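You operate a simulated robot arm through the tools that you are given. There is no shell and no other tool. Be economical: measure what you need, move in short steps, check, and stop when the job is done.

The job below is to be done with a simulated two-armed robot. You get a single attempt, and the scene is never put back.

Task
Tighten the batten's thumb screws in their printed order, then shut the cam.
Fine: 1, 2, 3, each about three quarters of a turn from loose.

The check looks at the end state, three seconds after you hand in, the way a careful person would. Anything else that was tipped, shoved, dropped, spilled or broken makes it a failure.

Robot
Two 7-joint arms with two-finger parallel grippers on one trunk that stands fixed in place. Base frame: the origin is at the foot of the trunk, x ahead of it, y to its left, z up. Readings come in cm, degrees, newtons and seconds.
The left shoulder is at [8, 13.1, 94.7], the right one opposite. With the tool pointing down near the work surface each hand reaches from about 18 to 80 cm from the base axis, measured 20 degrees to its own side. Payload 1.57 kg a hand.
Tool frame (each hand has its own): the origin (TCP) lies between the finger pads and is the grasp point; the fingertips stand 3 cm ahead of it; z points along the fingers, y is the line along which they close. The gripper opens to 11 cm. The fingers are 2.4 cm wide and 1.2 cm thick; the gripper's body (4.8 by 11.2 cm) begins 7.8 cm behind the TCP.
Orientation is that of the tool frame in the base frame, as a unit quaternion [x, y, z, w]. With the fingers straight down and closing along the base's y, the tool's x points along the base's -x, its y along +y and its z along -z.

Tools
- The arms move only by the tool jog_arm. It takes "left_plan", "right_plan" or both (then of equal length, played together; a hand with none holds still); each is a list of rows, each a list of 2 entries, a list of its own where there are three numbers: the shift along the base's x, y, z in cm, then the turn, a rotation vector about the base's x, y, z in degrees. In form: [[[tx, ty, tz], [ax, ay, az]], ...]. A call has 1 to 20 rows; each row shifts and turns the commanded pose from where the row before left it. "left_fingers" and "right_fingers" are, for a hand that has rows, the opening in per cent of the stroke, from 0 (shut) to 100 (fully open), set as the call begins (left out, the last holds). Rows are played at 5 a second. More than 5 cm and 8.6 degrees between two rows, or a gripper value outside its range, and nothing of the call is played. Where a pose cannot be reached the arm comes as near as it can. A force on the tool above 40 N (or 10 N above the force at the start of the call, whichever is more), or a blocked arm, ends the call early, and 0.2 s more pass. Each finger travels about 10.8 cm/s and halts on what it meets, pressing with about 31 N; the grip force reading is that of the motor and also rises with nothing between the fingers. The clock runs only during rows and for 0.2 s after the last one: add rows that do not move to give the fingers time. The reply holds the time, the measured pose of the TCP, the force on the tool along the base axes, the opening and the grip force, in the units named above and with some noise, with the torque about the TCP (base axes, N m) and any sound that the robot's microphone picked up, and new pictures: "views" is both (left out), scene, wrist or none (wrist: the cameras of the hands that moved).
- Cameras (640 x 400 px; columns grow to the right, rows downward): "scene" is now at [-3.65, -0.24, 145.3]; the picture's right is [-0.00, -1.00, 0.00], its down [-0.36, 0.00, -0.93] and it looks along [0.93, -0.00, -0.36] (base axes); focal length 323 px, centre (320, 200). "left" rides on the left gripper at [7, -1.6, -14.1] in its tool frame; the picture's right is [0.23, 0.97, 0.00], its down [-0.86, 0.20, -0.48] and it looks along [-0.47, 0.11, 0.88] (tool axes); focal length 222 px, centre (320, 200). "right" rides on the right gripper at [7, 1.6, -14.1] in its tool frame; the picture's right is [-0.23, 0.97, 0.00], its down [-0.86, -0.20, -0.48] and it looks along [-0.47, -0.11, 0.88] (tool axes); focal length 222 px, centre (320, 200). There is no depth. A picture from a camera that has moved, and an enlarged one, comes with that camera's place and axes in the base frame and with its lens. The place of the scene camera against the robot may be out by one fixed shift of up to 1.8 cm in any direction.
- turn_head(pan, tilt): turns the head with the scene camera to pan (to the left, within 109 degrees either way) and tilt (down, from -29 to 69), counted from straight ahead of the robot. It gives what a move gives, and a new picture of the scene camera.
- inspect(camera, box): a new picture of the part [left, top, right, bottom] of that camera's present view, enlarged. The clock stands still meanwhile.
- job_done(): hands the job in; it is judged then, once.

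Go step by step. Nothing tells you positions but the pictures and the camera data: compare them with the known pose of the tool, close in by small moves and look again before you grip or let go. The budget is 120 turns and 200 pictures, counting those below and the enlarged ones. Unless the task says otherwise, let go and move clear before handing in, and close with one line.

The tools are called after "Call:" as name(argument=value, ...) on one line, values as JSON. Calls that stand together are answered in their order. jog_arm: Moves the arms, as the interface text tells. Its arguments: {"type":"object","properties":{"left_plan":{"type":"array"},"left_fingers":{"type":"number"},"right_plan":{"type":"array"},"right_fingers":{"type":"number"},"views":{"type":"string","enum":["both","scene","wrist","none"]}},"required":[]} The other tools are called the same way: turn_head (pan, tilt) turns the head that bears the scene camera; inspect (camera, box) takes an enlarged picture of a part of a camera's view; job_done () hands the job in.

At the start:

```text
time: 0.0
left_eef_pos: [45.25, 24.04, 131.29]
left_tool_rot: [0.0, 1.0, 0.0, 0.0]
left_force: [0.1, 0.8, 0.2]
left_ft_torque: [-0.01, 0.02, 0.0]
left_opening: 11.0
left_gripper_force: 0.0
right_eef_pos: [49.51, -13.32, 131.54]
right_tool_rot: [-0.001, 1.0, 0.0, 0.0]
right_force: [-0.1, 0.1, -0.2]
right_ft_torque: [0.0, 0.01, 0.02]
right_opening: 11.02
right_gripper_force: 0.1
head pan, tilt: [0.0, 21.3]
```

scene: 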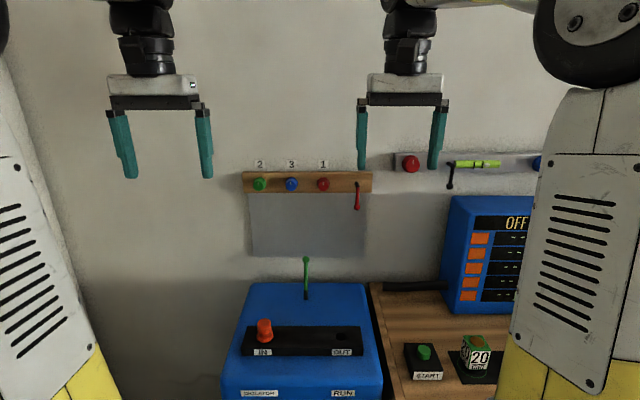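
right: 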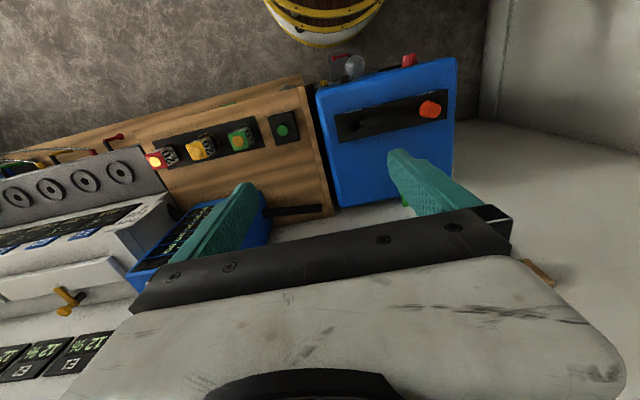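
left: 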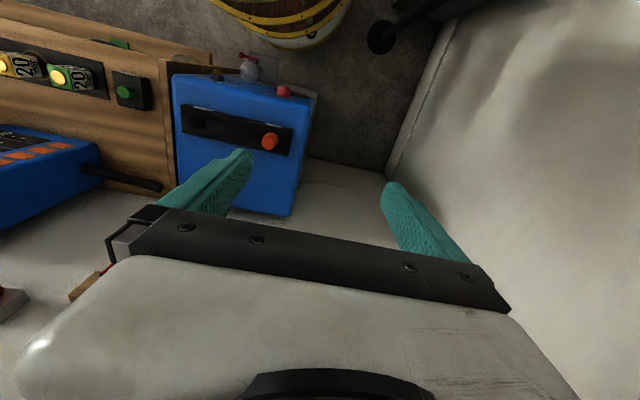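

I see a wooden batten on the far wall with three thumb screws (labels 2, 3, 1) and a red cam lever at its right end. I'll look closer first.

Call:
inspect(camera="scene", box=[230, 145, 390, 245])

Call:
inspect(camera="scene", box=[380, 130, 560, 242])

```text
4.00 times, centred on (310, 195) of scene
camera zoom: at [-3.65, -0.24, 145.3], right [0.0, -1.0, 0.0], down [-0.36, 0.0, -0.93], along [0.93, 0.0, -0.36], focal length 1292 px, centre (360, 220)
```

zoom: 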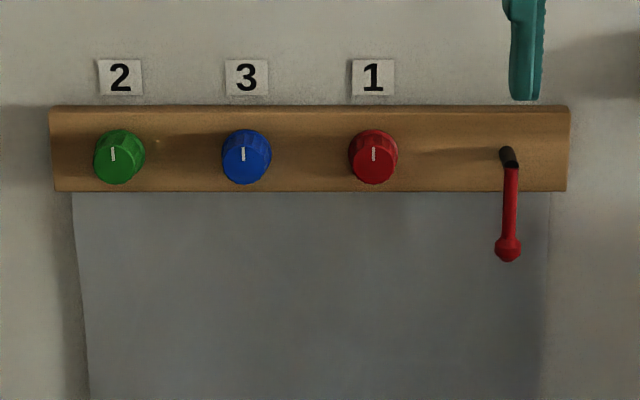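

```text
3.56 times, centred on (470, 186) of scene
camera zoom: at [-3.65, -0.24, 145.3], right [0.0, -1.0, 0.0], down [-0.36, 0.0, -0.93], along [0.93, 0.0, -0.36], focal length 1149 px, centre (-213, 250)
```

zoom: 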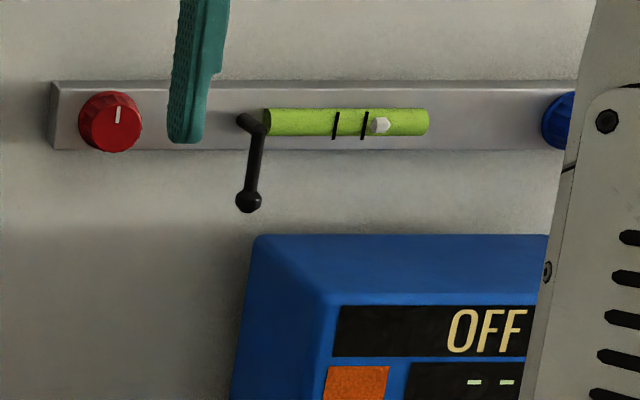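

The wooden batten is the one with printed numbers: red is 1, green is 2 and blue is 3. I'll turn both hands to face the wall, staying back, and use the wrist cameras to measure it.

Call:
jog_arm(right_plan=[[[-1, 0, -1], [0, -8.2, 0]], [[-1, 0, -1], [0, -8.2, 0]], [[-1, 0, -1], [0, -8.2, 0]], [[-1, 0, -1], [0, -8.2, 0]], [[0, 0, -1], [0, -8.2, 0]], [[0, 0, -1], [0, -8.2, 0]], [[0, 0, -1], [0, -8.2, 0]], [[0, 0, -1], [0, -8.2, 0]], [[0, 0, -1], [0, -8.2, 0]], [[0, 0, -1], [0, -8.2, 0]], [[0, 0, 0], [0, -8, 0]], [[0, 0, 0], [0, 0, 0]]], left_plan=[[[0, 0, -1], [0, -8.2, 0]], [[0, 0, -1], [0, -8.2, 0]], [[0, 0, -1], [0, -8.2, 0]], [[0, 0, -1], [0, -8.2, 0]], [[0, 0, -1], [0, -8.2, 0]], [[0, 0, -1], [0, -8.2, 0]], [[0, 0, -1], [0, -8.2, 0]], [[0, 0, -1], [0, -8.2, 0]], [[0, 0, -1], [0, -8.2, 0]], [[0, 0, -1], [0, -8.2, 0]], [[0, 0, 0], [0, -8, 0]], [[0, 0, 0], [0, 0, 0]]])

```text
time: 2.2
left_eef_pos: [48.53, 26.15, 126.39]
left_tool_rot: [0.001, 0.765, 0.0, 0.645]
left_force: [-0.4, 0.0, 0.1]
left_ft_torque: [-0.03, -0.02, -0.01]
left_opening: 10.98
left_gripper_force: 0.0
left hand out of reach, approached as far as the arm can: row 9, 10, 11
right_eef_pos: [47.81, -3.04, 128.24]
right_tool_rot: [-0.084, 0.758, 0.092, 0.64]
right_force: [-0.2, 0.2, -0.2]
right_ft_torque: [0.01, -0.02, 0.05]
right_opening: 11.01
right_gripper_force: 0.0
right hand out of reach, approached as far as the arm can: row 9, 10, 11
head pan, tilt: [0.0, 21.3]
stopped in row 11 (right hand): the arm was blocked; the commanded pose is now the measured one
camera right: at [32.83, -5.0, 123.79], right [-0.2, 0.95, 0.26], down [-0.27, -0.3, 0.92], along [0.94, 0.12, 0.31], focal length 222 px, centre (320, 200)
camera left: at [33.38, 24.64, 121.86], right [-0.04, 0.97, -0.22], down [-0.33, 0.2, 0.92], along [0.94, 0.11, 0.31], focal length 222 px, centre (320, 200)
```

scene: 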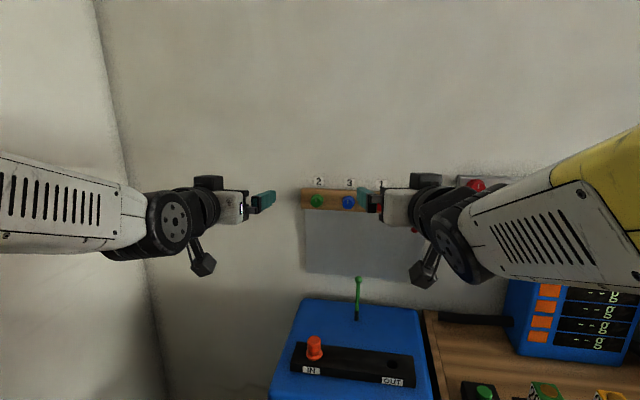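
right: 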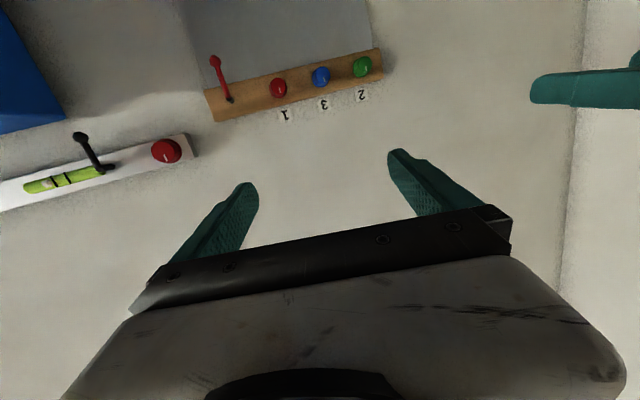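
left: 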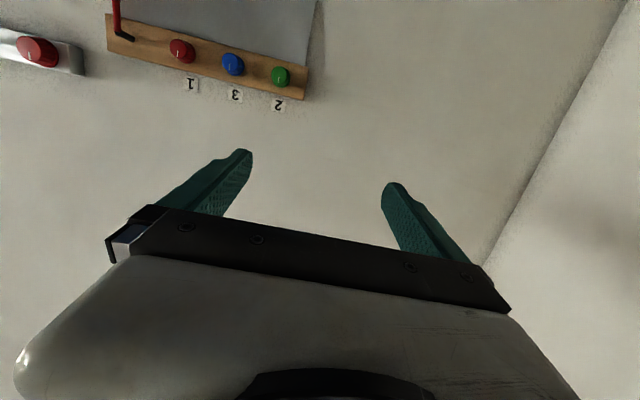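

Triangulating the two wrist views puts the red screw near [81.7, -0.9, 114.7]. Next I move the right hand forward, squared to the wall, and stop about 17 cm short for another look.

Call:
jog_arm(right_plan=[[[3.5, 0.4, -2.7], [-0.13, -1.92, -2.86]], [[3.5, 0.4, -2.7], [-0.13, -1.92, -2.86]], [[3.5, 0.4, -2.7], [-0.13, -1.92, -2.86]], [[3.5, 0.4, -2.7], [-0.13, -1.92, -2.86]], [[3.2, 0.4, -2.7], [-0.13, -1.92, -2.86]], [[0, 0, 0], [0, 0, 0]]])

Call:
inspect(camera="scene", box=[280, 150, 520, 300])

```text
time: 3.6
left_eef_pos: [48.81, 26.26, 126.4]
left_tool_rot: [0.001, 0.764, -0.001, 0.645]
left_force: [-0.9, 0.7, 0.7]
left_ft_torque: [0.01, 0.02, -0.01]
left_opening: 11.01
left_gripper_force: 0.0
right_eef_pos: [65.37, -1.29, 114.89]
right_tool_rot: [0.002, 0.706, -0.005, 0.708]
right_force: [-0.4, 1.1, 0.6]
right_ft_torque: [0.02, -0.01, -0.01]
right_opening: 11.0
right_gripper_force: 0.0
head pan, tilt: [0.0, 21.3]
camera right: at [51.28, 0.39, 108.0], right [0.01, 0.97, 0.22], down [-0.48, -0.19, 0.85], along [0.88, -0.12, 0.47], focal length 222 px, centre (320, 200)
```

scene: 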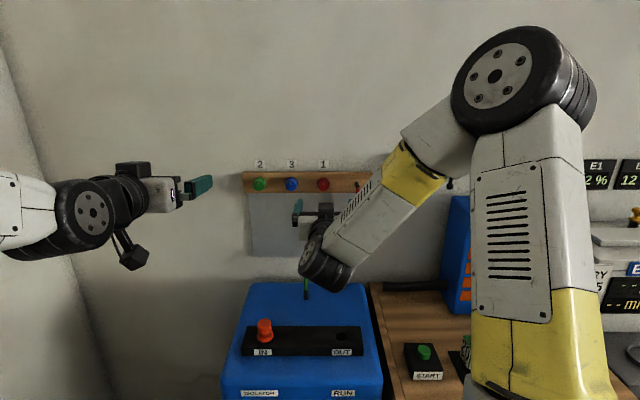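
right: 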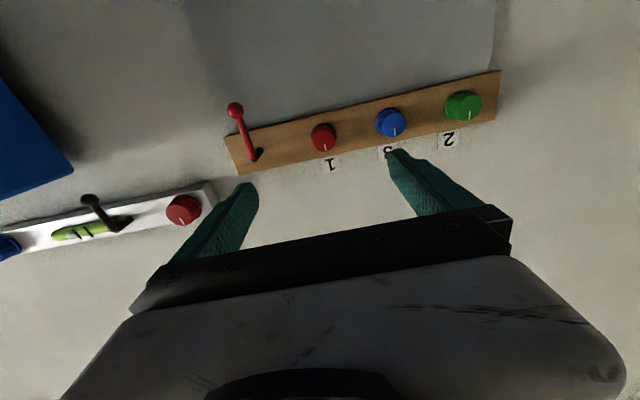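

```text
2.67 times, centred on (400, 225) of scene
camera zoom: at [-3.66, -0.24, 145.3], right [0.0, -1.0, 0.0], down [-0.36, 0.0, -0.93], along [0.93, 0.0, -0.36], focal length 862 px, centre (107, 133)
```

zoom: 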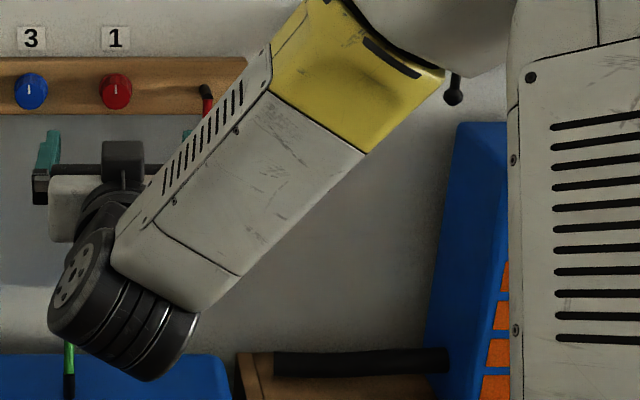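

The right-hand view agrees: red about [81.7, -1.1, 115], blue y≈7.8, green y≈16.7, cam pivot y≈-10.9. I'll zoom in on the screw and cam details.

Call:
inspect(camera="right", box=[210, 60, 370, 180])

Call:
inspect(camera="right", box=[360, 60, 520, 160])

```text
3.33 times, centred on (290, 120) of right
camera zoom: at [51.28, 0.39, 108.0], right [0.01, 0.97, 0.22], down [-0.48, -0.19, 0.85], along [0.88, -0.12, 0.47], focal length 740 px, centre (420, 467)
```

zoom: 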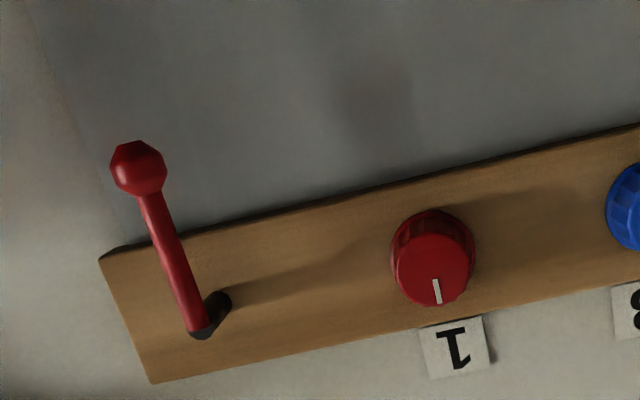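

```text
4.00 times, centred on (440, 110) of right
camera zoom: at [51.28, 0.39, 108.0], right [0.01, 0.97, 0.22], down [-0.48, -0.19, 0.85], along [0.88, -0.12, 0.47], focal length 888 px, centre (-160, 560)
```

zoom: 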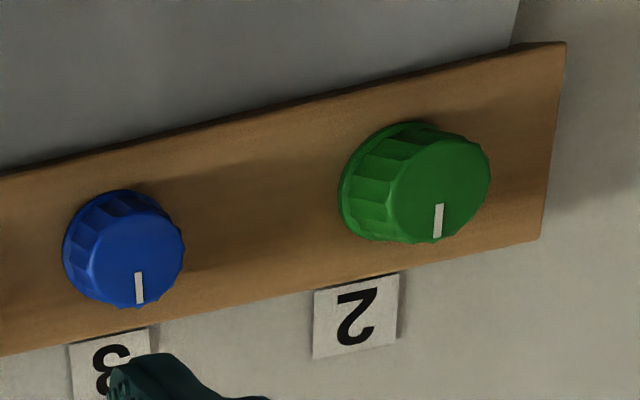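

The knobs' white marks all point to 12 o'clock, and clockwise seen from the robot is +x rotation. I'll pre-twist the right wrist by -90° in free space to see how much range it has.

Call:
jog_arm(right_plan=[[[0, 0.1, 0], [-8.2, 0, 0]], [[0, 0.1, 0], [-8.2, 0, 0]], [[0, 0, 0], [-8.2, 0, 0]], [[0, 0, 0], [-8.2, 0, 0]], [[0, 0, 0], [-8.2, 0, 0]], [[0, 0, 0], [-8.2, 0, 0]], [[0, 0, 0], [-8.2, 0, 0]], [[0, 0, 0], [-8.2, 0, 0]], [[0, 0, 0], [-8.2, 0, 0]], [[0, 0, 0], [-8.2, 0, 0]], [[0, 0, 0], [-8, 0, 0]], [[0, 0, 0], [0, 0, 0]]], right_fingers=50)

```text
time: 6.2
left_eef_pos: [48.67, 26.13, 126.27]
left_tool_rot: [0.0, 0.764, 0.0, 0.645]
left_force: [-0.2, -0.2, 0.1]
left_ft_torque: [-0.01, -0.02, -0.01]
left_opening: 11.01
left_gripper_force: 0.1
right_eef_pos: [65.21, -1.05, 114.82]
right_tool_rot: [0.499, -0.496, 0.503, -0.502]
right_force: [0.2, 0.5, 0.0]
right_ft_torque: [0.0, 0.0, 0.04]
right_opening: 5.49
right_gripper_force: 0.1
head pan, tilt: [0.0, 21.3]
camera right: at [51.09, -8.04, 113.12], right [0.01, 0.22, -0.97], down [-0.48, 0.86, 0.19], along [0.88, 0.47, 0.11], focal length 222 px, centre (320, 200)
```

scene: 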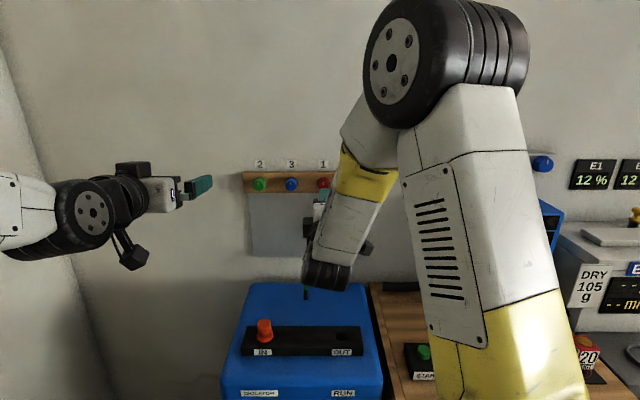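
right: 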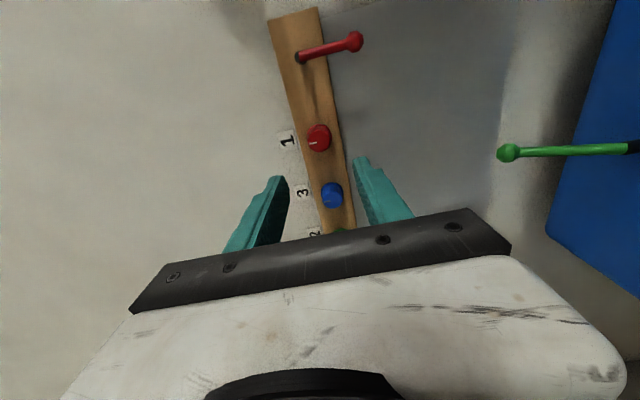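

The wrist has the range, and the two-pose fix refines red to [82.0, -1.2, 115.0]. I'll twist another 45°, so that one grip may cover the whole turn, and begin the approach.

Call:
jog_arm(right_plan=[[[0, 0, 0], [-7.5, 0, 0]], [[0, 0, 0], [-7.5, 0, 0]], [[0, 0, 0], [-7.5, 0, 0]], [[1, 0, 0], [-7.5, 0, 0]], [[2, 0, 0], [-7.5, 0, 0]], [[2, -0.1, 0.1], [-7.5, 0, 0]], [[2, -0.1, 0.1], [0, 0, 0]], [[2, 0, 0], [0, 0, 0]], [[1, 0, 0], [0, 0, 0]], [[0, 0, 0], [0, 0, 0]]])

```text
time: 8.4
left_eef_pos: [48.69, 26.32, 126.38]
left_tool_rot: [0.0, 0.764, 0.0, 0.645]
left_force: [-0.2, 0.3, 0.4]
left_ft_torque: [-0.01, 0.03, 0.0]
left_opening: 10.98
left_gripper_force: 0.1
right_eef_pos: [75.04, -1.45, 114.98]
right_tool_rot: [0.653, -0.265, 0.654, -0.274]
right_force: [0.0, 0.6, 0.2]
right_ft_torque: [0.0, 0.0, -0.01]
right_opening: 5.48
right_gripper_force: 0.0
head pan, tilt: [0.0, 21.3]
camera right: at [60.95, -7.5, 118.74], right [0.01, -0.53, -0.85], down [-0.48, 0.74, -0.47], along [0.88, 0.41, -0.25], focal length 222 px, centre (320, 200)
```

scene: 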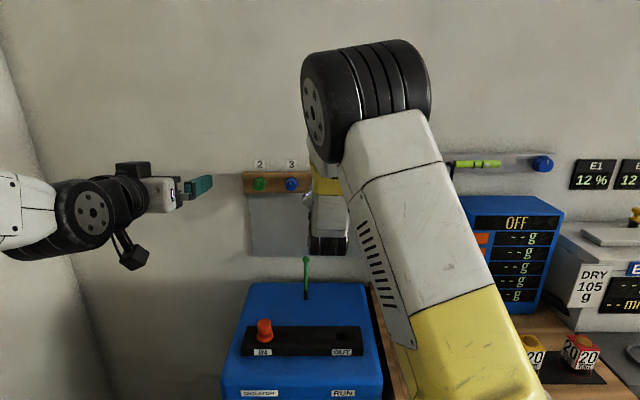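
right: 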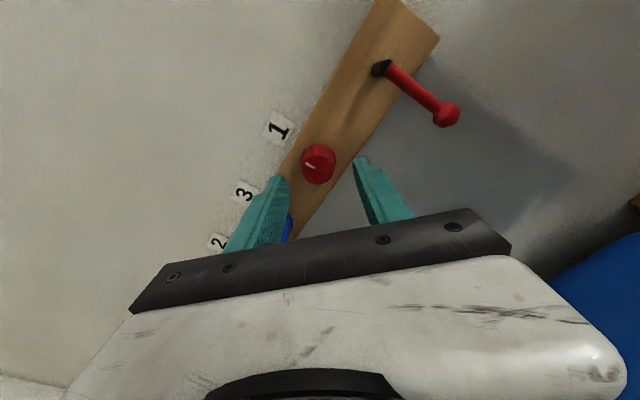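

The fingers straddle the red knob, which I now place at y≈-1.15, z≈114.95. I'll advance so the tips flank it.

Call:
jog_arm(right_plan=[[[1, 0.15, 0], [0, 0, 0]], [[1, 0.1, 0], [0, 0, 0]], [[1, 0, 0], [0, 0, 0]], [[0.7, 0, 0], [0, 0, 0]], [[0, 0, 0], [0, 0, 0]]], views="wrist")

Call:
inspect(camera="right", box=[220, 90, 420, 230])

```text
time: 9.6
left_eef_pos: [48.6, 26.2, 126.33]
left_tool_rot: [0.0, 0.765, 0.0, 0.644]
left_force: [-0.4, 0.1, -0.4]
left_ft_torque: [-0.02, -0.01, -0.02]
left_opening: 11.01
left_gripper_force: 0.0
right_eef_pos: [78.74, -0.94, 115.04]
right_tool_rot: [0.653, -0.266, 0.654, -0.273]
right_force: [0.1, 0.7, -0.2]
right_ft_torque: [0.0, 0.03, 0.01]
right_opening: 5.5
right_gripper_force: 0.0
head pan, tilt: [0.0, 21.3]
camera right: at [64.67, -7.13, 118.79], right [0.01, -0.53, -0.85], down [-0.48, 0.74, -0.47], along [0.88, 0.41, -0.25], focal length 222 px, centre (320, 200)
```

right: 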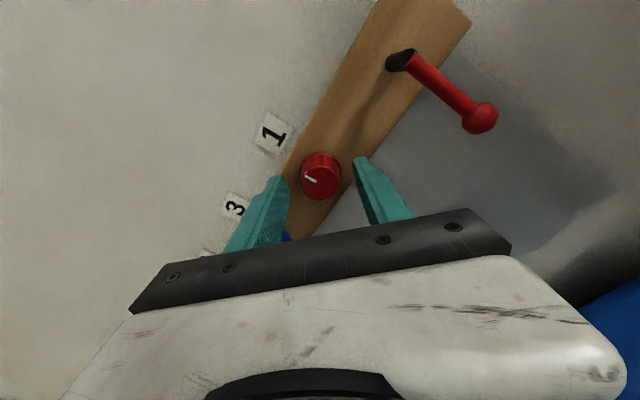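

```text
2.86 times, centred on (320, 160) of right
camera zoom: at [64.67, -7.13, 118.79], right [0.01, -0.53, -0.85], down [-0.48, 0.74, -0.47], along [0.88, 0.41, -0.25], focal length 635 px, centre (320, 314)
```

zoom: 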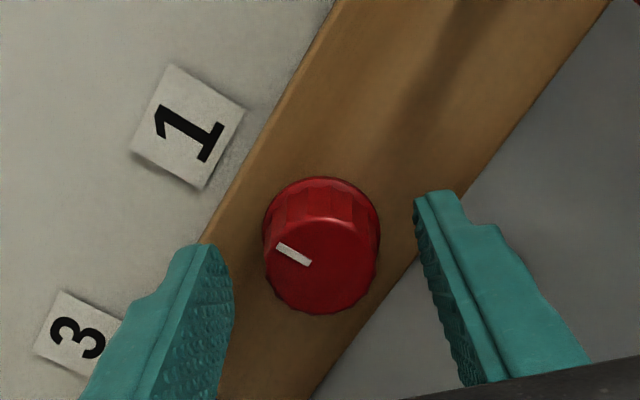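

The knob face is at x≈80.3 and the tips at 81.7. I'll go 0.3 cm deeper and close on it.

Call:
jog_arm(right_plan=[[[0.3, -0.1, 0], [0, 0, 0]], [[0, 0, 0], [0, 0, 0]]], views="none")

Call:
jog_arm(right_plan=[[[0, 0, 0], [0, 0, 0]], [[0, 0, 0], [0, 0, 0]], [[0, 0, 0], [0, 0, 0]]], right_fingers=0, views="wrist")

```text
time: 10.2
left_eef_pos: [48.56, 26.23, 126.26]
left_tool_rot: [0.0, 0.764, 0.0, 0.645]
left_force: [0.0, 1.1, 0.2]
left_ft_torque: [-0.01, -0.03, 0.0]
left_opening: 11.0
left_gripper_force: 0.0
right_eef_pos: [79.11, -1.08, 115.03]
right_tool_rot: [0.653, -0.267, 0.655, -0.272]
right_force: [0.5, 0.0, 1.1]
right_ft_torque: [0.03, 0.0, 0.01]
right_opening: 5.51
right_gripper_force: 0.1
head pan, tilt: [0.0, 21.3]
```

```text
time: 11.0
left_eef_pos: [48.75, 26.2, 126.36]
left_tool_rot: [0.0, 0.764, 0.0, 0.645]
left_force: [-0.1, 0.5, 0.1]
left_ft_torque: [0.01, 0.0, 0.01]
left_opening: 11.02
left_gripper_force: 0.1
right_eef_pos: [78.96, -1.0, 114.99]
right_tool_rot: [0.653, -0.266, 0.655, -0.273]
right_force: [1.7, 2.4, 2.0]
right_ft_torque: [0.01, 0.47, -0.51]
right_opening: 3.08
right_gripper_force: 39.6
head pan, tilt: [0.0, 21.3]
camera right: at [64.99, -7.21, 118.81], right [0.01, -0.53, -0.85], down [-0.48, 0.74, -0.47], along [0.88, 0.41, -0.25], focal length 222 px, centre (320, 200)
```

right: 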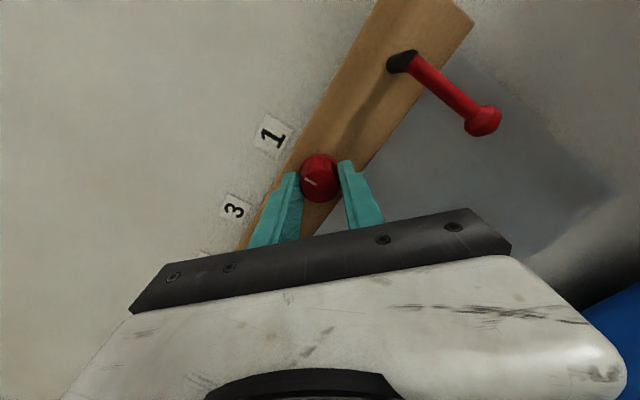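

Gripped at 3.08 cm with little side force. I'll turn clockwise 80° and check.

Call:
jog_arm(right_plan=[[[0, 0, 0], [8, 0, 0]], [[0, 0, 0], [8, 0, 0]], [[0, 0, 0], [8, 0, 0]], [[0, 0, 0], [8, 0, 0]], [[0, 0, 0], [8, 0, 0]], [[0, 0, 0], [8, 0, 0]], [[0, 0, 0], [8, 0, 0]], [[0, 0, 0], [8, 0, 0]], [[0, 0, 0], [8, 0, 0]], [[0, 0, 0], [8, 0, 0]]], views="wrist")

```text
time: 13.2
left_eef_pos: [48.55, 26.31, 126.46]
left_tool_rot: [0.001, 0.765, -0.001, 0.644]
left_force: [0.6, -0.7, 0.5]
left_ft_torque: [-0.01, 0.01, 0.0]
left_opening: 10.98
left_gripper_force: 0.0
right_eef_pos: [79.13, -1.07, 114.95]
right_tool_rot: [-0.326, 0.625, -0.328, 0.629]
right_force: [-12.1, 3.1, 1.1]
right_ft_torque: [-0.04, 0.55, 0.68]
right_opening: 3.08
right_gripper_force: 39.4
head pan, tilt: [0.0, 21.3]
camera right: at [65.0, -5.75, 109.63], right [0.01, 0.74, -0.67], down [-0.48, 0.59, 0.65], along [0.88, 0.32, 0.36], focal length 222 px, centre (320, 200)
```

right: 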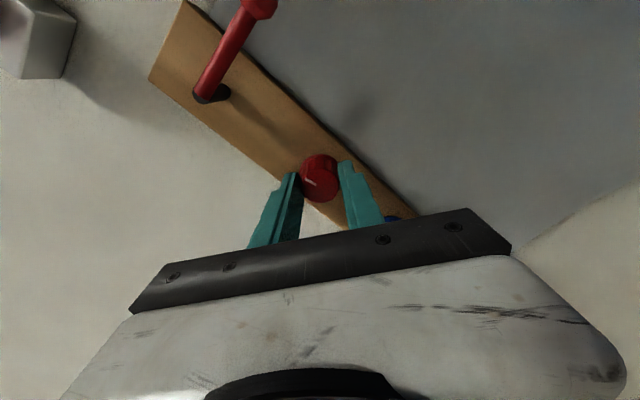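

The mark turned with the gripper, so that's 80° done. I see a -12 N axial load building, so I'll ease back slightly and continue another 80°.

Call:
jog_arm(right_plan=[[[-0.1, 0, 0], [8, 0, 0]], [[0, 0, 0], [8, 0, 0]], [[0, 0, 0], [8, 0, 0]], [[0, 0, 0], [8, 0, 0]], [[0, 0, 0], [8, 0, 0]], [[0, 0, 0], [8, 0, 0]], [[0, 0, 0], [8, 0, 0]], [[0, 0, 0], [8, 0, 0]], [[0, 0, 0], [8, 0, 0]], [[0, 0, 0], [8, 0, 0]]], views="wrist")

```text
time: 15.4
left_eef_pos: [48.74, 26.26, 126.31]
left_tool_rot: [0.0, 0.764, 0.0, 0.645]
left_force: [-0.7, -0.6, -0.5]
left_ft_torque: [-0.01, 0.03, -0.01]
left_opening: 11.01
left_gripper_force: 0.0
right_eef_pos: [79.05, -1.03, 115.01]
right_tool_rot: [0.155, 0.69, 0.15, 0.69]
right_force: [5.0, 12.6, -0.5]
right_ft_torque: [-0.02, -0.39, 0.87]
right_opening: 3.1
right_gripper_force: 40.1
head pan, tilt: [0.0, 21.3]
camera right: at [64.99, 3.54, 109.47], right [0.01, 0.79, 0.62], down [-0.48, -0.54, 0.69], along [0.88, -0.3, 0.38], focal length 222 px, centre (320, 200)
```

right: 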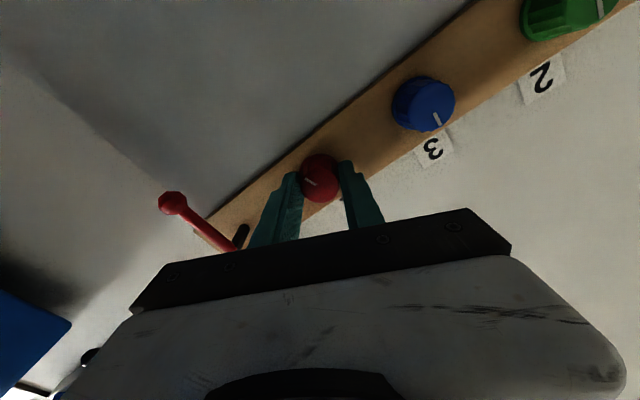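

160° done with moderate forces. Continuing 80° with a slight relief in y.

Call:
jog_arm(right_plan=[[[0, 0.1, 0], [8, 0, 0]], [[0, 0, 0], [8, 0, 0]], [[0, 0, 0], [8, 0, 0]], [[0, 0, 0], [8, 0, 0]], [[0, 0, 0], [8, 0, 0]], [[0, 0, 0], [8, 0, 0]], [[0, 0, 0], [8, 0, 0]], [[0, 0, 0], [8, 0, 0]], [[0, 0, 0], [8, 0, 0]], [[0, 0, 0], [8, 0, 0]]], views="wrist")

```text
time: 17.6
left_eef_pos: [48.76, 26.16, 126.23]
left_tool_rot: [0.001, 0.765, -0.001, 0.644]
left_force: [0.1, -0.2, -0.7]
left_ft_torque: [0.0, 0.0, 0.0]
left_opening: 10.99
left_gripper_force: 0.0
right_eef_pos: [79.11, -0.86, 115.01]
right_tool_rot: [0.563, 0.433, 0.558, 0.429]
right_force: [8.7, 2.8, 9.2]
right_ft_torque: [-0.01, -0.86, -0.08]
right_opening: 3.07
right_gripper_force: 39.3
head pan, tilt: [0.0, 21.3]
camera right: at [64.99, 5.33, 118.59], right [0.01, -0.47, 0.88], down [-0.48, -0.77, -0.41], along [0.88, -0.42, -0.23], focal length 222 px, centre (320, 200)
```

right: 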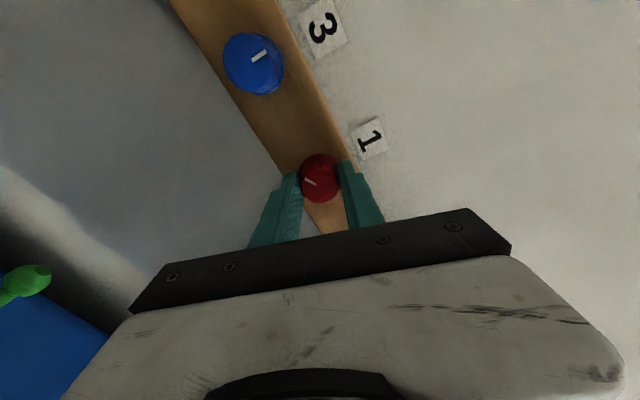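

240° done; the last 30° to three quarters.

Call:
jog_arm(right_plan=[[[0, 0, 0], [7.5, 0, 0]], [[0, 0, 0], [7.5, 0, 0]], [[0, 0, 0], [7.5, 0, 0]], [[0, 0, 0], [7.5, 0, 0]], [[0, 0, 0], [0, 0, 0]]], views="wrist")

```text
time: 18.8
left_eef_pos: [48.67, 26.27, 126.3]
left_tool_rot: [0.0, 0.764, 0.0, 0.645]
left_force: [-0.2, -0.3, -0.1]
left_ft_torque: [0.01, 0.0, -0.01]
left_opening: 11.0
left_gripper_force: 0.1
right_eef_pos: [79.11, -1.03, 115.0]
right_tool_rot: [0.655, 0.274, 0.651, 0.268]
right_force: [10.1, -0.7, 12.3]
right_ft_torque: [0.03, -0.86, -0.41]
right_opening: 3.09
right_gripper_force: 39.6
head pan, tilt: [0.0, 21.3]
camera right: at [64.99, 2.73, 121.28], right [0.01, -0.85, 0.53], down [-0.48, -0.47, -0.74], along [0.88, -0.25, -0.41], focal length 222 px, centre (320, 200)
```

right: 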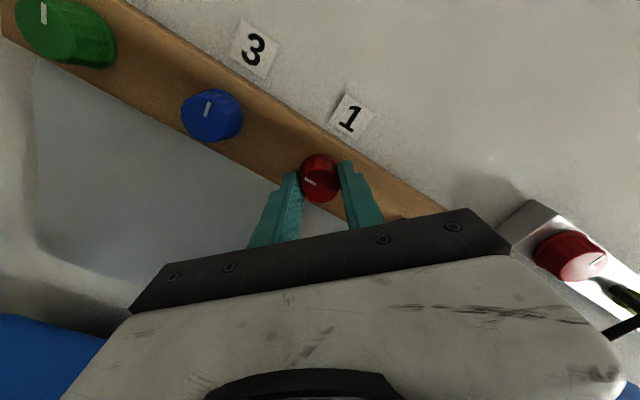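

Red is turned 270°. I'll release and back off 5 cm, then look.

Call:
jog_arm(right_plan=[[[0, 0, 0], [0, 0, 0]], [[0, 0, 0], [0, 0, 0]], [[-1, 0, 0], [0, 0, 0]], [[-2, 0, 0], [0, 0, 0]], [[-2, 0, 0], [0, 0, 0]], [[0, 0, 0], [0, 0, 0]]], right_fingers=50, views="wrist")

Call:
inspect(camera="right", box=[0, 0, 400, 250])

```text
time: 20.2
left_eef_pos: [48.78, 26.23, 126.42]
left_tool_rot: [0.001, 0.764, -0.001, 0.645]
left_force: [1.0, -0.7, -0.5]
left_ft_torque: [-0.01, 0.0, 0.05]
left_opening: 10.98
left_gripper_force: 0.0
right_eef_pos: [73.84, -1.09, 115.02]
right_tool_rot: [0.655, 0.274, 0.651, 0.268]
right_force: [0.9, 0.0, 0.3]
right_ft_torque: [0.02, 0.02, 0.04]
right_opening: 5.5
right_gripper_force: 0.1
head pan, tilt: [0.0, 21.3]
camera right: at [59.84, 2.69, 121.2], right [0.01, -0.85, 0.53], down [-0.48, -0.47, -0.74], along [0.88, -0.25, -0.41], focal length 222 px, centre (320, 200)
```

right: 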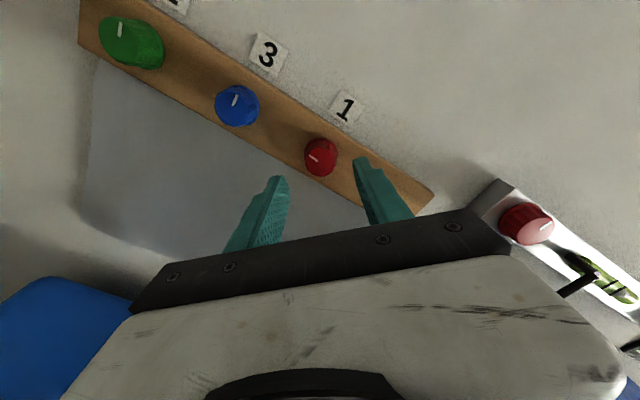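

```text
1.60 times, centred on (200, 125) of right
camera zoom: at [59.84, 2.69, 121.2], right [0.01, -0.85, 0.53], down [-0.48, -0.47, -0.74], along [0.88, -0.25, -0.41], focal length 355 px, centre (512, 320)
```

zoom: 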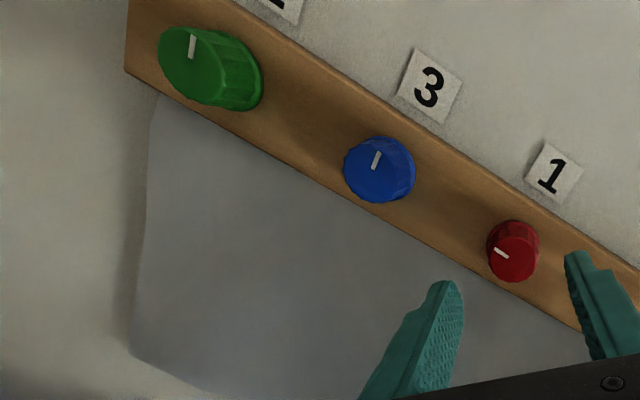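

Red's mark now sits at 9 o'clock as intended. I'll retire the right hand to its own side and bring the left hand up for green (2).

Call:
jog_arm(right_plan=[[[-2, 0, 0], [-8.4, 0, 0]], [[-2, 0, 0], [-8.4, 0, 0]], [[-2, -1, 0], [-8.4, 0, 0]], [[-2, -1, 0], [-8.4, 0, 0]], [[-2, -1, 0], [-8.4, 0, 0]], [[-2, -1, 0], [-8.4, 0, 0]], [[-2, -1, 0], [-8.4, 0, 0]], [[0, -1, 0], [-8.4, 0, 0]], [[0, -1, 0], [-8.4, 0, 0]], [[0, -1, 0], [-8.4, 0, 0]], [[0, -1, 0], [-8.4, 0, 0]], [[0, -1, 0], [-8.4, 0, 0]], [[0, -1, 0], [-8.4, 0, 0]], [[0, -1, 0], [-8.4, 0, 0]], [[0, -1, 0], [-8.4, 0, 0]], [[0, -1, 0], [-8.4, 0, 0]]], left_plan=[[[0, 0, 0], [0, 0, 0]], [[0, 0, 0], [0, 0, 0]], [[0, 0, 0], [0, 0, 0]], [[0, 0, 0], [0, 0, 0]], [[0, 0, 0], [0, 0, 0]], [[0, 0, 0], [0, 0, 0]], [[0, 0, 0], [0, 0, 0]], [[0, 0, 0], [0, 0, 0]], [[2.3, -0.9, -0.8], [0, 0, 0]], [[2.3, -0.9, -0.8], [0, 0, 0]], [[2.3, -0.9, -0.8], [0, 0, 0]], [[2.3, -0.9, -0.8], [0, 0, 0]], [[2.3, -0.9, -0.8], [0, 0, 0]], [[2.3, -0.9, -0.8], [0, 0, 0]], [[2.3, -0.9, -0.8], [0, 0, 0]], [[0, 0, 0], [0, 0, 0]]], left_fingers=50)

```text
time: 23.6
left_eef_pos: [64.7, 19.91, 120.72]
left_tool_rot: [0.001, 0.764, -0.001, 0.645]
left_force: [0.2, 0.6, -0.3]
left_ft_torque: [0.04, -0.01, 0.0]
left_opening: 5.51
left_gripper_force: 0.1
right_eef_pos: [60.62, -15.06, 114.95]
right_tool_rot: [0.005, 0.707, -0.002, 0.708]
right_force: [0.5, 0.5, -0.6]
right_ft_torque: [0.01, -0.02, 0.02]
right_opening: 5.49
right_gripper_force: 0.0
right hand out of reach, approached as far as the arm can: row 12
head pan, tilt: [0.0, 21.3]
camera right: at [46.61, -13.23, 108.11], right [0.01, 0.97, 0.23], down [-0.48, -0.2, 0.85], along [0.88, -0.12, 0.47], focal length 222 px, centre (320, 200)
camera left: at [49.43, 18.4, 116.13], right [-0.04, 0.97, -0.22], down [-0.33, 0.2, 0.92], along [0.94, 0.11, 0.31], focal length 222 px, centre (320, 200)
```

scene: 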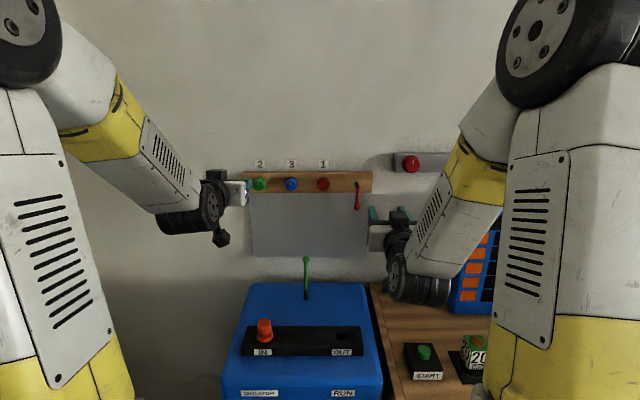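
right: 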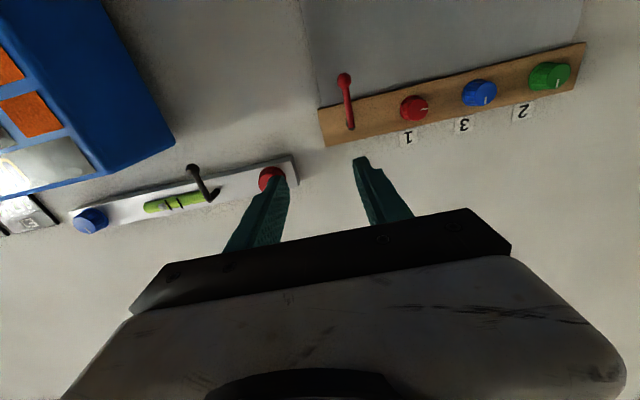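
left: 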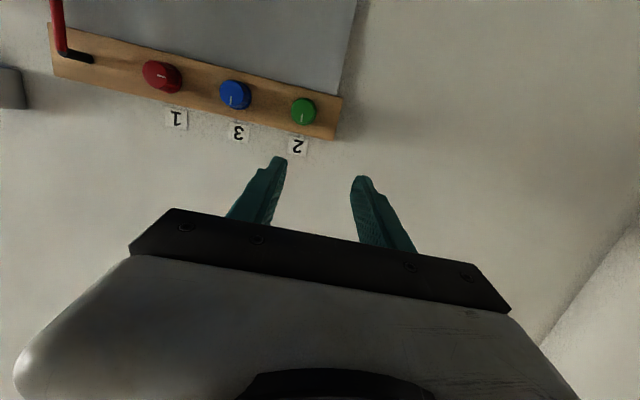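

The left hand is at [64.7, 19.9, 120.7], pitched 10° off. I'll square it up, align it with green, and begin the -90° pre-twist.

Call:
jog_arm(left_plan=[[[0, -0.8, -1.4], [0, -4.85, 0]], [[0, -0.8, -1.4], [0, -4.85, 0]], [[0, -0.8, -1.4], [0, 0, 0]], [[0, -0.8, -1.4], [0, 0, 0]], [[0, 0, 0], [-7.5, 0, 0]], [[0, 0, 0], [-7.5, 0, 0]], [[0, 0, 0], [-7.5, 0, 0]], [[0, 0, 0], [-7.5, 0, 0]], [[0, 0, 0], [-7.5, 0, 0]], [[0, 0, 0], [-7.5, 0, 0]], [[0, 0, 0], [-7.5, 0, 0]], [[0, 0, 0], [-7.5, 0, 0]], [[0, 0, 0], [-7.5, 0, 0]], [[0, 0, 0], [-7.5, 0, 0]], [[0, 0, 0], [-7.5, 0, 0]], [[0, 0, 0], [-7.5, 0, 0]], [[0, 0, 0], [0, 0, 0]]], views="wrist")

```text
time: 27.2
left_eef_pos: [64.76, 16.79, 115.01]
left_tool_rot: [0.501, -0.499, 0.5, -0.5]
left_force: [-1.2, -0.1, -0.6]
left_ft_torque: [-0.01, -0.01, -0.01]
left_opening: 5.47
left_gripper_force: 0.1
right_eef_pos: [60.69, -14.97, 115.01]
right_tool_rot: [0.005, 0.707, -0.001, 0.708]
right_force: [-0.6, -0.1, -0.3]
right_ft_torque: [0.0, 0.0, -0.02]
right_opening: 5.49
right_gripper_force: 0.0
head pan, tilt: [0.0, 21.3]
camera left: at [50.51, 9.85, 116.71], right [0.0, -0.23, -0.97], down [-0.48, 0.85, -0.2], along [0.88, 0.47, -0.11], focal length 222 px, centre (320, 200)
```

left: 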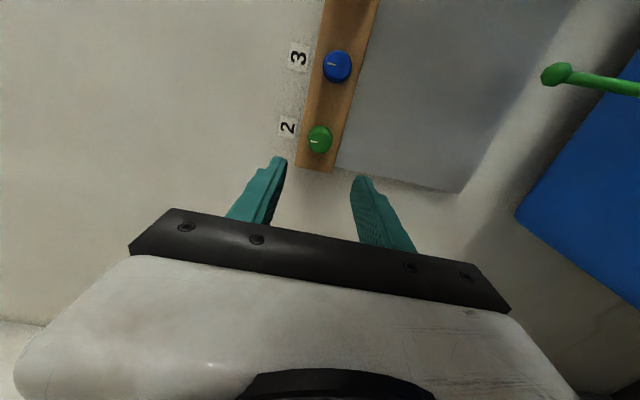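

Green measures about [82, 17.1, 115]. Next I twist another -45° and approach to x=75.

Call:
jog_arm(left_plan=[[[0, 0, 0], [-7.5, 0, 0]], [[0, 0, 0], [-7.5, 0, 0]], [[0, 0, 0], [-7.5, 0, 0]], [[1, 0, 0], [-7.5, 0, 0]], [[2, 0, 0], [-7.5, 0, 0]], [[2, 0.1, 0], [-7.5, 0, 0]], [[2, 0.1, 0], [0, 0, 0]], [[2, 0, 0], [0, 0, 0]], [[1.3, 0, 0], [0, 0, 0]], [[0, 0, 0], [0, 0, 0]]], views="wrist")

Call:
inspect(camera="left", box=[220, 90, 420, 230])

```text
time: 29.4
left_eef_pos: [75.07, 16.96, 115.12]
left_tool_rot: [0.653, -0.27, 0.653, -0.271]
left_force: [-0.6, 0.5, -0.4]
left_ft_torque: [0.03, 0.02, 0.01]
left_opening: 5.53
left_gripper_force: 0.1
right_eef_pos: [60.73, -14.95, 115.03]
right_tool_rot: [0.005, 0.707, 0.0, 0.708]
right_force: [-0.1, 0.5, -0.7]
right_ft_torque: [0.0, 0.04, -0.01]
right_opening: 5.52
right_gripper_force: 0.1
head pan, tilt: [0.0, 21.3]
camera left: at [60.8, 13.28, 121.17], right [0.0, -0.85, -0.53], down [-0.48, 0.46, -0.75], along [0.88, 0.25, -0.41], focal length 222 px, centre (320, 200)
```

left: 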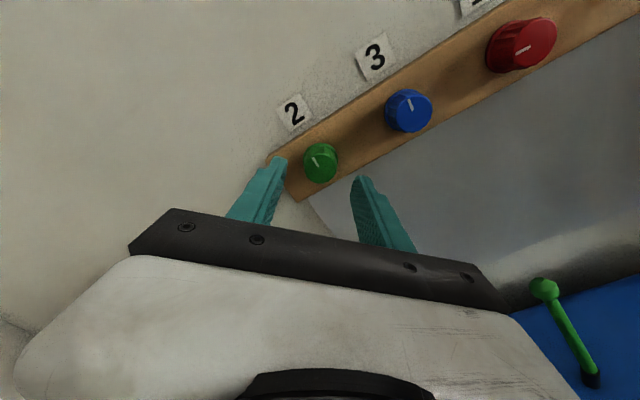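

```text
2.86 times, centred on (320, 160) of left
camera zoom: at [60.8, 13.28, 121.17], right [0.0, -0.85, -0.53], down [-0.48, 0.46, -0.75], along [0.88, 0.25, -0.41], focal length 635 px, centre (320, 314)
```

zoom: 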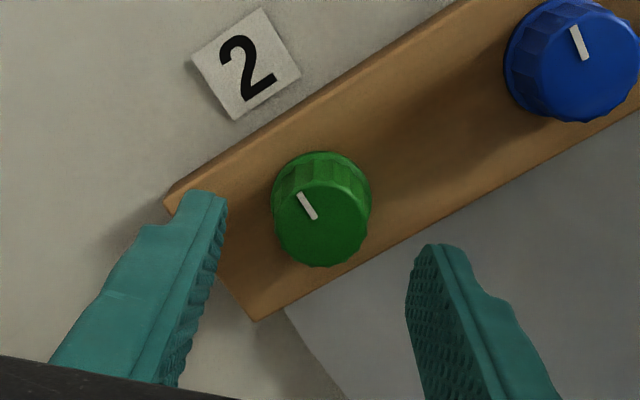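

Aligned: green's face measures y≈17.0, z≈115.0. I'll advance to TCP x≈79 and then close.

Call:
jog_arm(left_plan=[[[1, 0, 0], [0, 0, 0]], [[1, 0, -0.05], [0, 0, 0]], [[1, 0, 0], [0, 0, 0]], [[0.9, 0, 0], [0, 0, 0]], [[0, 0, 0], [0, 0, 0]]], views="none")

Call:
jog_arm(left_plan=[[[0, 0, 0], [0, 0, 0]], [[0, 0, 0], [0, 0, 0]], [[0, 0, 0], [0, 0, 0]]], left_fingers=0, views="wrist")

```text
time: 30.6
left_eef_pos: [79.06, 16.9, 115.07]
left_tool_rot: [0.653, -0.27, 0.653, -0.271]
left_force: [0.4, -0.9, 0.3]
left_ft_torque: [0.0, 0.02, 0.01]
left_opening: 5.49
left_gripper_force: 0.0
right_eef_pos: [60.67, -15.03, 115.03]
right_tool_rot: [0.006, 0.706, -0.001, 0.708]
right_force: [-0.5, 0.3, 0.0]
right_ft_torque: [0.0, -0.03, 0.03]
right_opening: 5.53
right_gripper_force: 0.0
head pan, tilt: [0.0, 21.3]
```

```text
time: 31.4
left_eef_pos: [79.09, 17.01, 115.05]
left_tool_rot: [0.653, -0.269, 0.653, -0.272]
left_force: [1.3, 0.6, 1.4]
left_ft_torque: [-0.02, 0.17, 0.05]
left_opening: 3.09
left_gripper_force: 39.6
right_eef_pos: [60.73, -15.03, 115.04]
right_tool_rot: [0.005, 0.707, 0.0, 0.708]
right_force: [-0.9, -0.2, 0.9]
right_ft_torque: [-0.03, 0.0, -0.02]
right_opening: 5.49
right_gripper_force: 0.2
head pan, tilt: [0.0, 21.3]
camera left: at [64.75, 13.25, 121.1], right [0.0, -0.85, -0.53], down [-0.48, 0.46, -0.75], along [0.88, 0.25, -0.41], focal length 222 px, centre (320, 200)
```

left: 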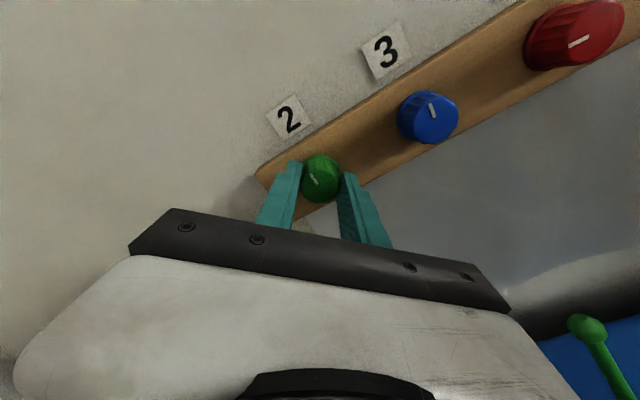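

Green is gripped cleanly. Turning clockwise: first 135°.

Call:
jog_arm(left_plan=[[[0, 0, 0], [8, 0, 0]], [[0, 0, 0], [8, 0, 0]], [[0, 0, 0], [8, 0, 0]], [[0, 0, 0], [8, 0, 0]], [[0, 0, 0], [8, 0, 0]], [[0, 0, 0], [8, 0, 0]], [[0, 0, 0], [8, 0, 0]], [[0, 0, 0], [8, 0, 0]], [[0, 0, 0], [8, 0, 0]], [[0, 0, 0], [8, 0, 0]], [[0, 0, 0], [8, 0, 0]], [[0, 0, 0], [8, 0, 0]], [[0, 0, 0], [8, 0, 0]], [[0, 0, 0], [8, 0, 0]], [[0, 0, 0], [8, 0, 0]], [[0, 0, 0], [7.5, 0, 0]], [[0, 0, 0], [7.5, 0, 0]]], views="wrist")

```text
time: 35.0
left_eef_pos: [79.04, 16.85, 114.8]
left_tool_rot: [0.001, 0.708, 0.001, 0.706]
left_force: [-3.6, 4.7, -15.5]
left_ft_torque: [0.01, 0.08, 0.4]
left_opening: 3.06
left_gripper_force: 39.8
right_eef_pos: [60.77, -14.96, 115.0]
right_tool_rot: [0.007, 0.707, -0.002, 0.708]
right_force: [0.4, 1.2, -0.5]
right_ft_torque: [-0.01, -0.01, -0.01]
right_opening: 5.54
right_gripper_force: 0.1
head pan, tilt: [0.0, 21.3]
camera left: at [64.73, 15.49, 107.96], right [0.0, 0.97, -0.23], down [-0.48, 0.2, 0.86], along [0.88, 0.11, 0.46], focal length 222 px, centre (320, 200)
```

left: 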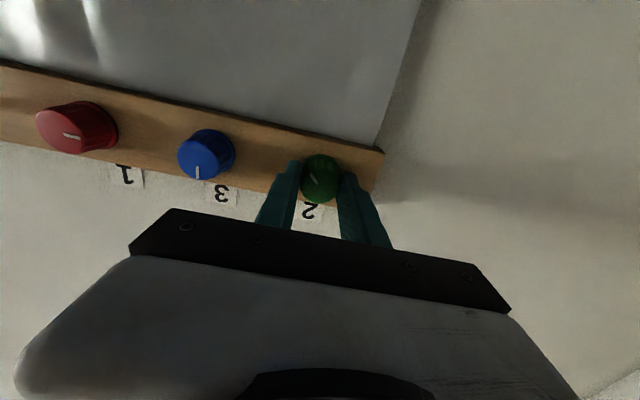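

135° done, with a -15 N load in z. I'll relieve it slightly and continue in two parts.

Call:
jog_arm(left_plan=[[[0, 0, -0.1], [8, 0, 0]], [[0, 0, 0], [8, 0, 0]], [[0, 0, 0], [8, 0, 0]], [[0, 0, 0], [8, 0, 0]], [[0, 0, 0], [8, 0, 0]], [[0, 0, 0], [8, 0, 0]], [[0, 0, 0], [8, 0, 0]], [[0, 0, 0], [8, 0, 0]], [[0, 0, 0], [8, 0, 0]]], views="none")

```text
time: 37.0
left_eef_pos: [78.96, 17.02, 114.92]
left_tool_rot: [0.416, 0.571, 0.417, 0.571]
left_force: [-3.2, 11.3, -7.5]
left_ft_torque: [0.0, -0.26, -0.27]
left_opening: 3.07
left_gripper_force: 39.5
right_eef_pos: [60.74, -14.94, 115.16]
right_tool_rot: [0.005, 0.707, -0.001, 0.708]
right_force: [0.0, -0.5, -0.1]
right_ft_torque: [-0.01, 0.01, -0.02]
right_opening: 5.51
right_gripper_force: 0.0
head pan, tilt: [0.0, 21.3]
```

Call:
jog_arm(left_plan=[[[0, 0.05, 0], [8, 0, 0]], [[0, 0, 0], [8, 0, 0]], [[0, 0, 0], [8, 0, 0]], [[0, 0, 0], [8, 0, 0]], [[0, 0, 0], [8, 0, 0]], [[0, 0, 0], [8, 0, 0]], [[0, 0, 0], [8, 0, 0]], [[0, 0, 0], [7, 0, 0]], [[0, 0, 0], [0, 0, 0]]], views="wrist")

```text
time: 39.0
left_eef_pos: [78.94, 16.99, 115.08]
left_tool_rot: [0.653, 0.271, 0.654, 0.27]
left_force: [6.5, 15.3, 4.1]
left_ft_torque: [0.02, -0.05, 0.23]
left_opening: 3.09
left_gripper_force: 39.8
right_eef_pos: [60.78, -14.97, 115.11]
right_tool_rot: [0.005, 0.707, -0.001, 0.708]
right_force: [-1.1, -0.4, -0.1]
right_ft_torque: [-0.01, 0.0, -0.02]
right_opening: 5.52
right_gripper_force: 0.1
head pan, tilt: [0.0, 21.3]
camera left: at [64.74, 23.19, 118.78], right [0.0, -0.53, 0.85], down [-0.48, -0.75, -0.46], along [0.88, -0.4, -0.25], focal length 222 px, centre (320, 200)
```

left: 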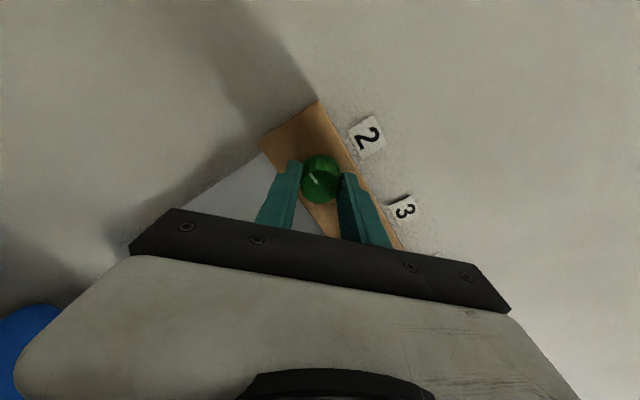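

Green is turned 270°. I'll release, back off to x≈69, and start untwisting.

Call:
jog_arm(left_plan=[[[0, 0, 0], [0, 0, 0]], [[0, 0, 0], [0, 0, 0]], [[-1, 0, 0], [0, 0, 0]], [[-2, 0, 0], [0, 0, 0]], [[-2, 0, 0], [0, 0, 0]], [[-2, 0, 0], [0, 0, 0]], [[-2, 0, 0], [-8, 0, 0]], [[0, 0, 0], [-8, 0, 0]], [[0, 0, 0], [-8, 0, 0]], [[0, 0, 0], [-8, 0, 0]], [[0, 0, 0], [-8, 0, 0]], [[0, 0, 0], [-8, 0, 0]], [[0, 0, 0], [-8, 0, 0]], [[0, 0, 0], [-8, 0, 0]], [[0, 0, 0], [-8, 0, 0]], [[0, 0, 0], [-8, 0, 0]], [[0, 0, 0], [-8, 0, 0]], [[0, 0, 0], [-8, 0, 0]], [[0, 0, 0], [-8, 0, 0]], [[0, 0, 0], [-8, 0, 0]]], left_fingers=50, views="wrist")

```text
time: 43.2
left_eef_pos: [69.98, 16.89, 115.03]
left_tool_rot: [0.141, 0.693, 0.14, 0.693]
left_force: [0.2, -0.4, 0.5]
left_ft_torque: [0.03, -0.02, -0.02]
left_opening: 5.48
left_gripper_force: 0.0
right_eef_pos: [60.66, -14.98, 115.0]
right_tool_rot: [0.005, 0.706, 0.0, 0.708]
right_force: [0.0, -0.9, -0.1]
right_ft_torque: [-0.01, 0.03, -0.01]
right_opening: 5.51
right_gripper_force: 0.0
head pan, tilt: [0.0, 21.3]
camera left: at [55.7, 18.24, 107.9], right [0.0, 0.99, 0.17], down [-0.48, -0.15, 0.87], along [0.88, -0.08, 0.47], focal length 222 px, centre (320, 200)
```

left: 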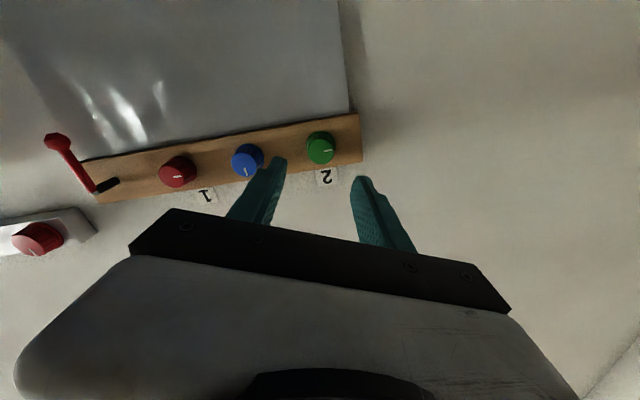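

Let me check red and green indices closely.

Call:
inspect(camera="left", box=[140, 110, 370, 220])

Call:
inspect(camera="scene", box=[230, 145, 390, 245])

```text
2.78 times, centred on (255, 165) of left
camera zoom: at [55.7, 18.24, 107.9], right [0.0, 0.99, 0.17], down [-0.48, -0.15, 0.87], along [0.88, -0.08, 0.47], focal length 618 px, centre (501, 297)
```

zoom: 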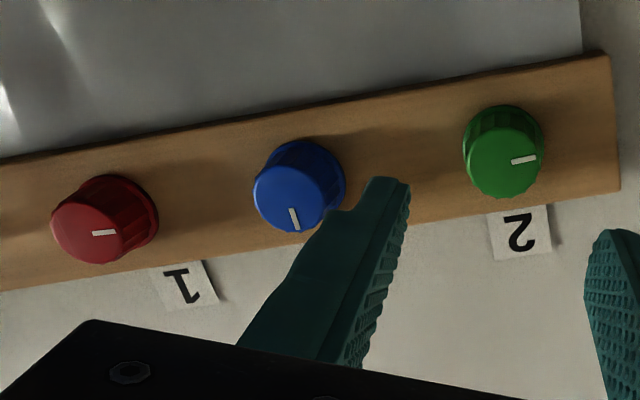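

```text
4.00 times, centred on (310, 195) of scene
camera zoom: at [-3.65, -0.25, 145.3], right [0.0, -1.0, 0.0], down [-0.36, 0.0, -0.93], along [0.93, 0.0, -0.36], focal length 1292 px, centre (360, 220)
```

zoom: 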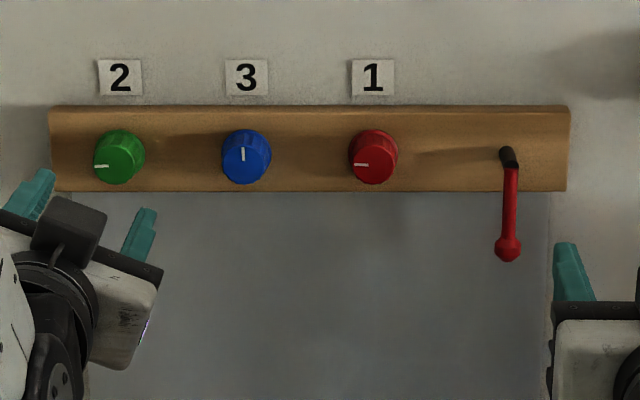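

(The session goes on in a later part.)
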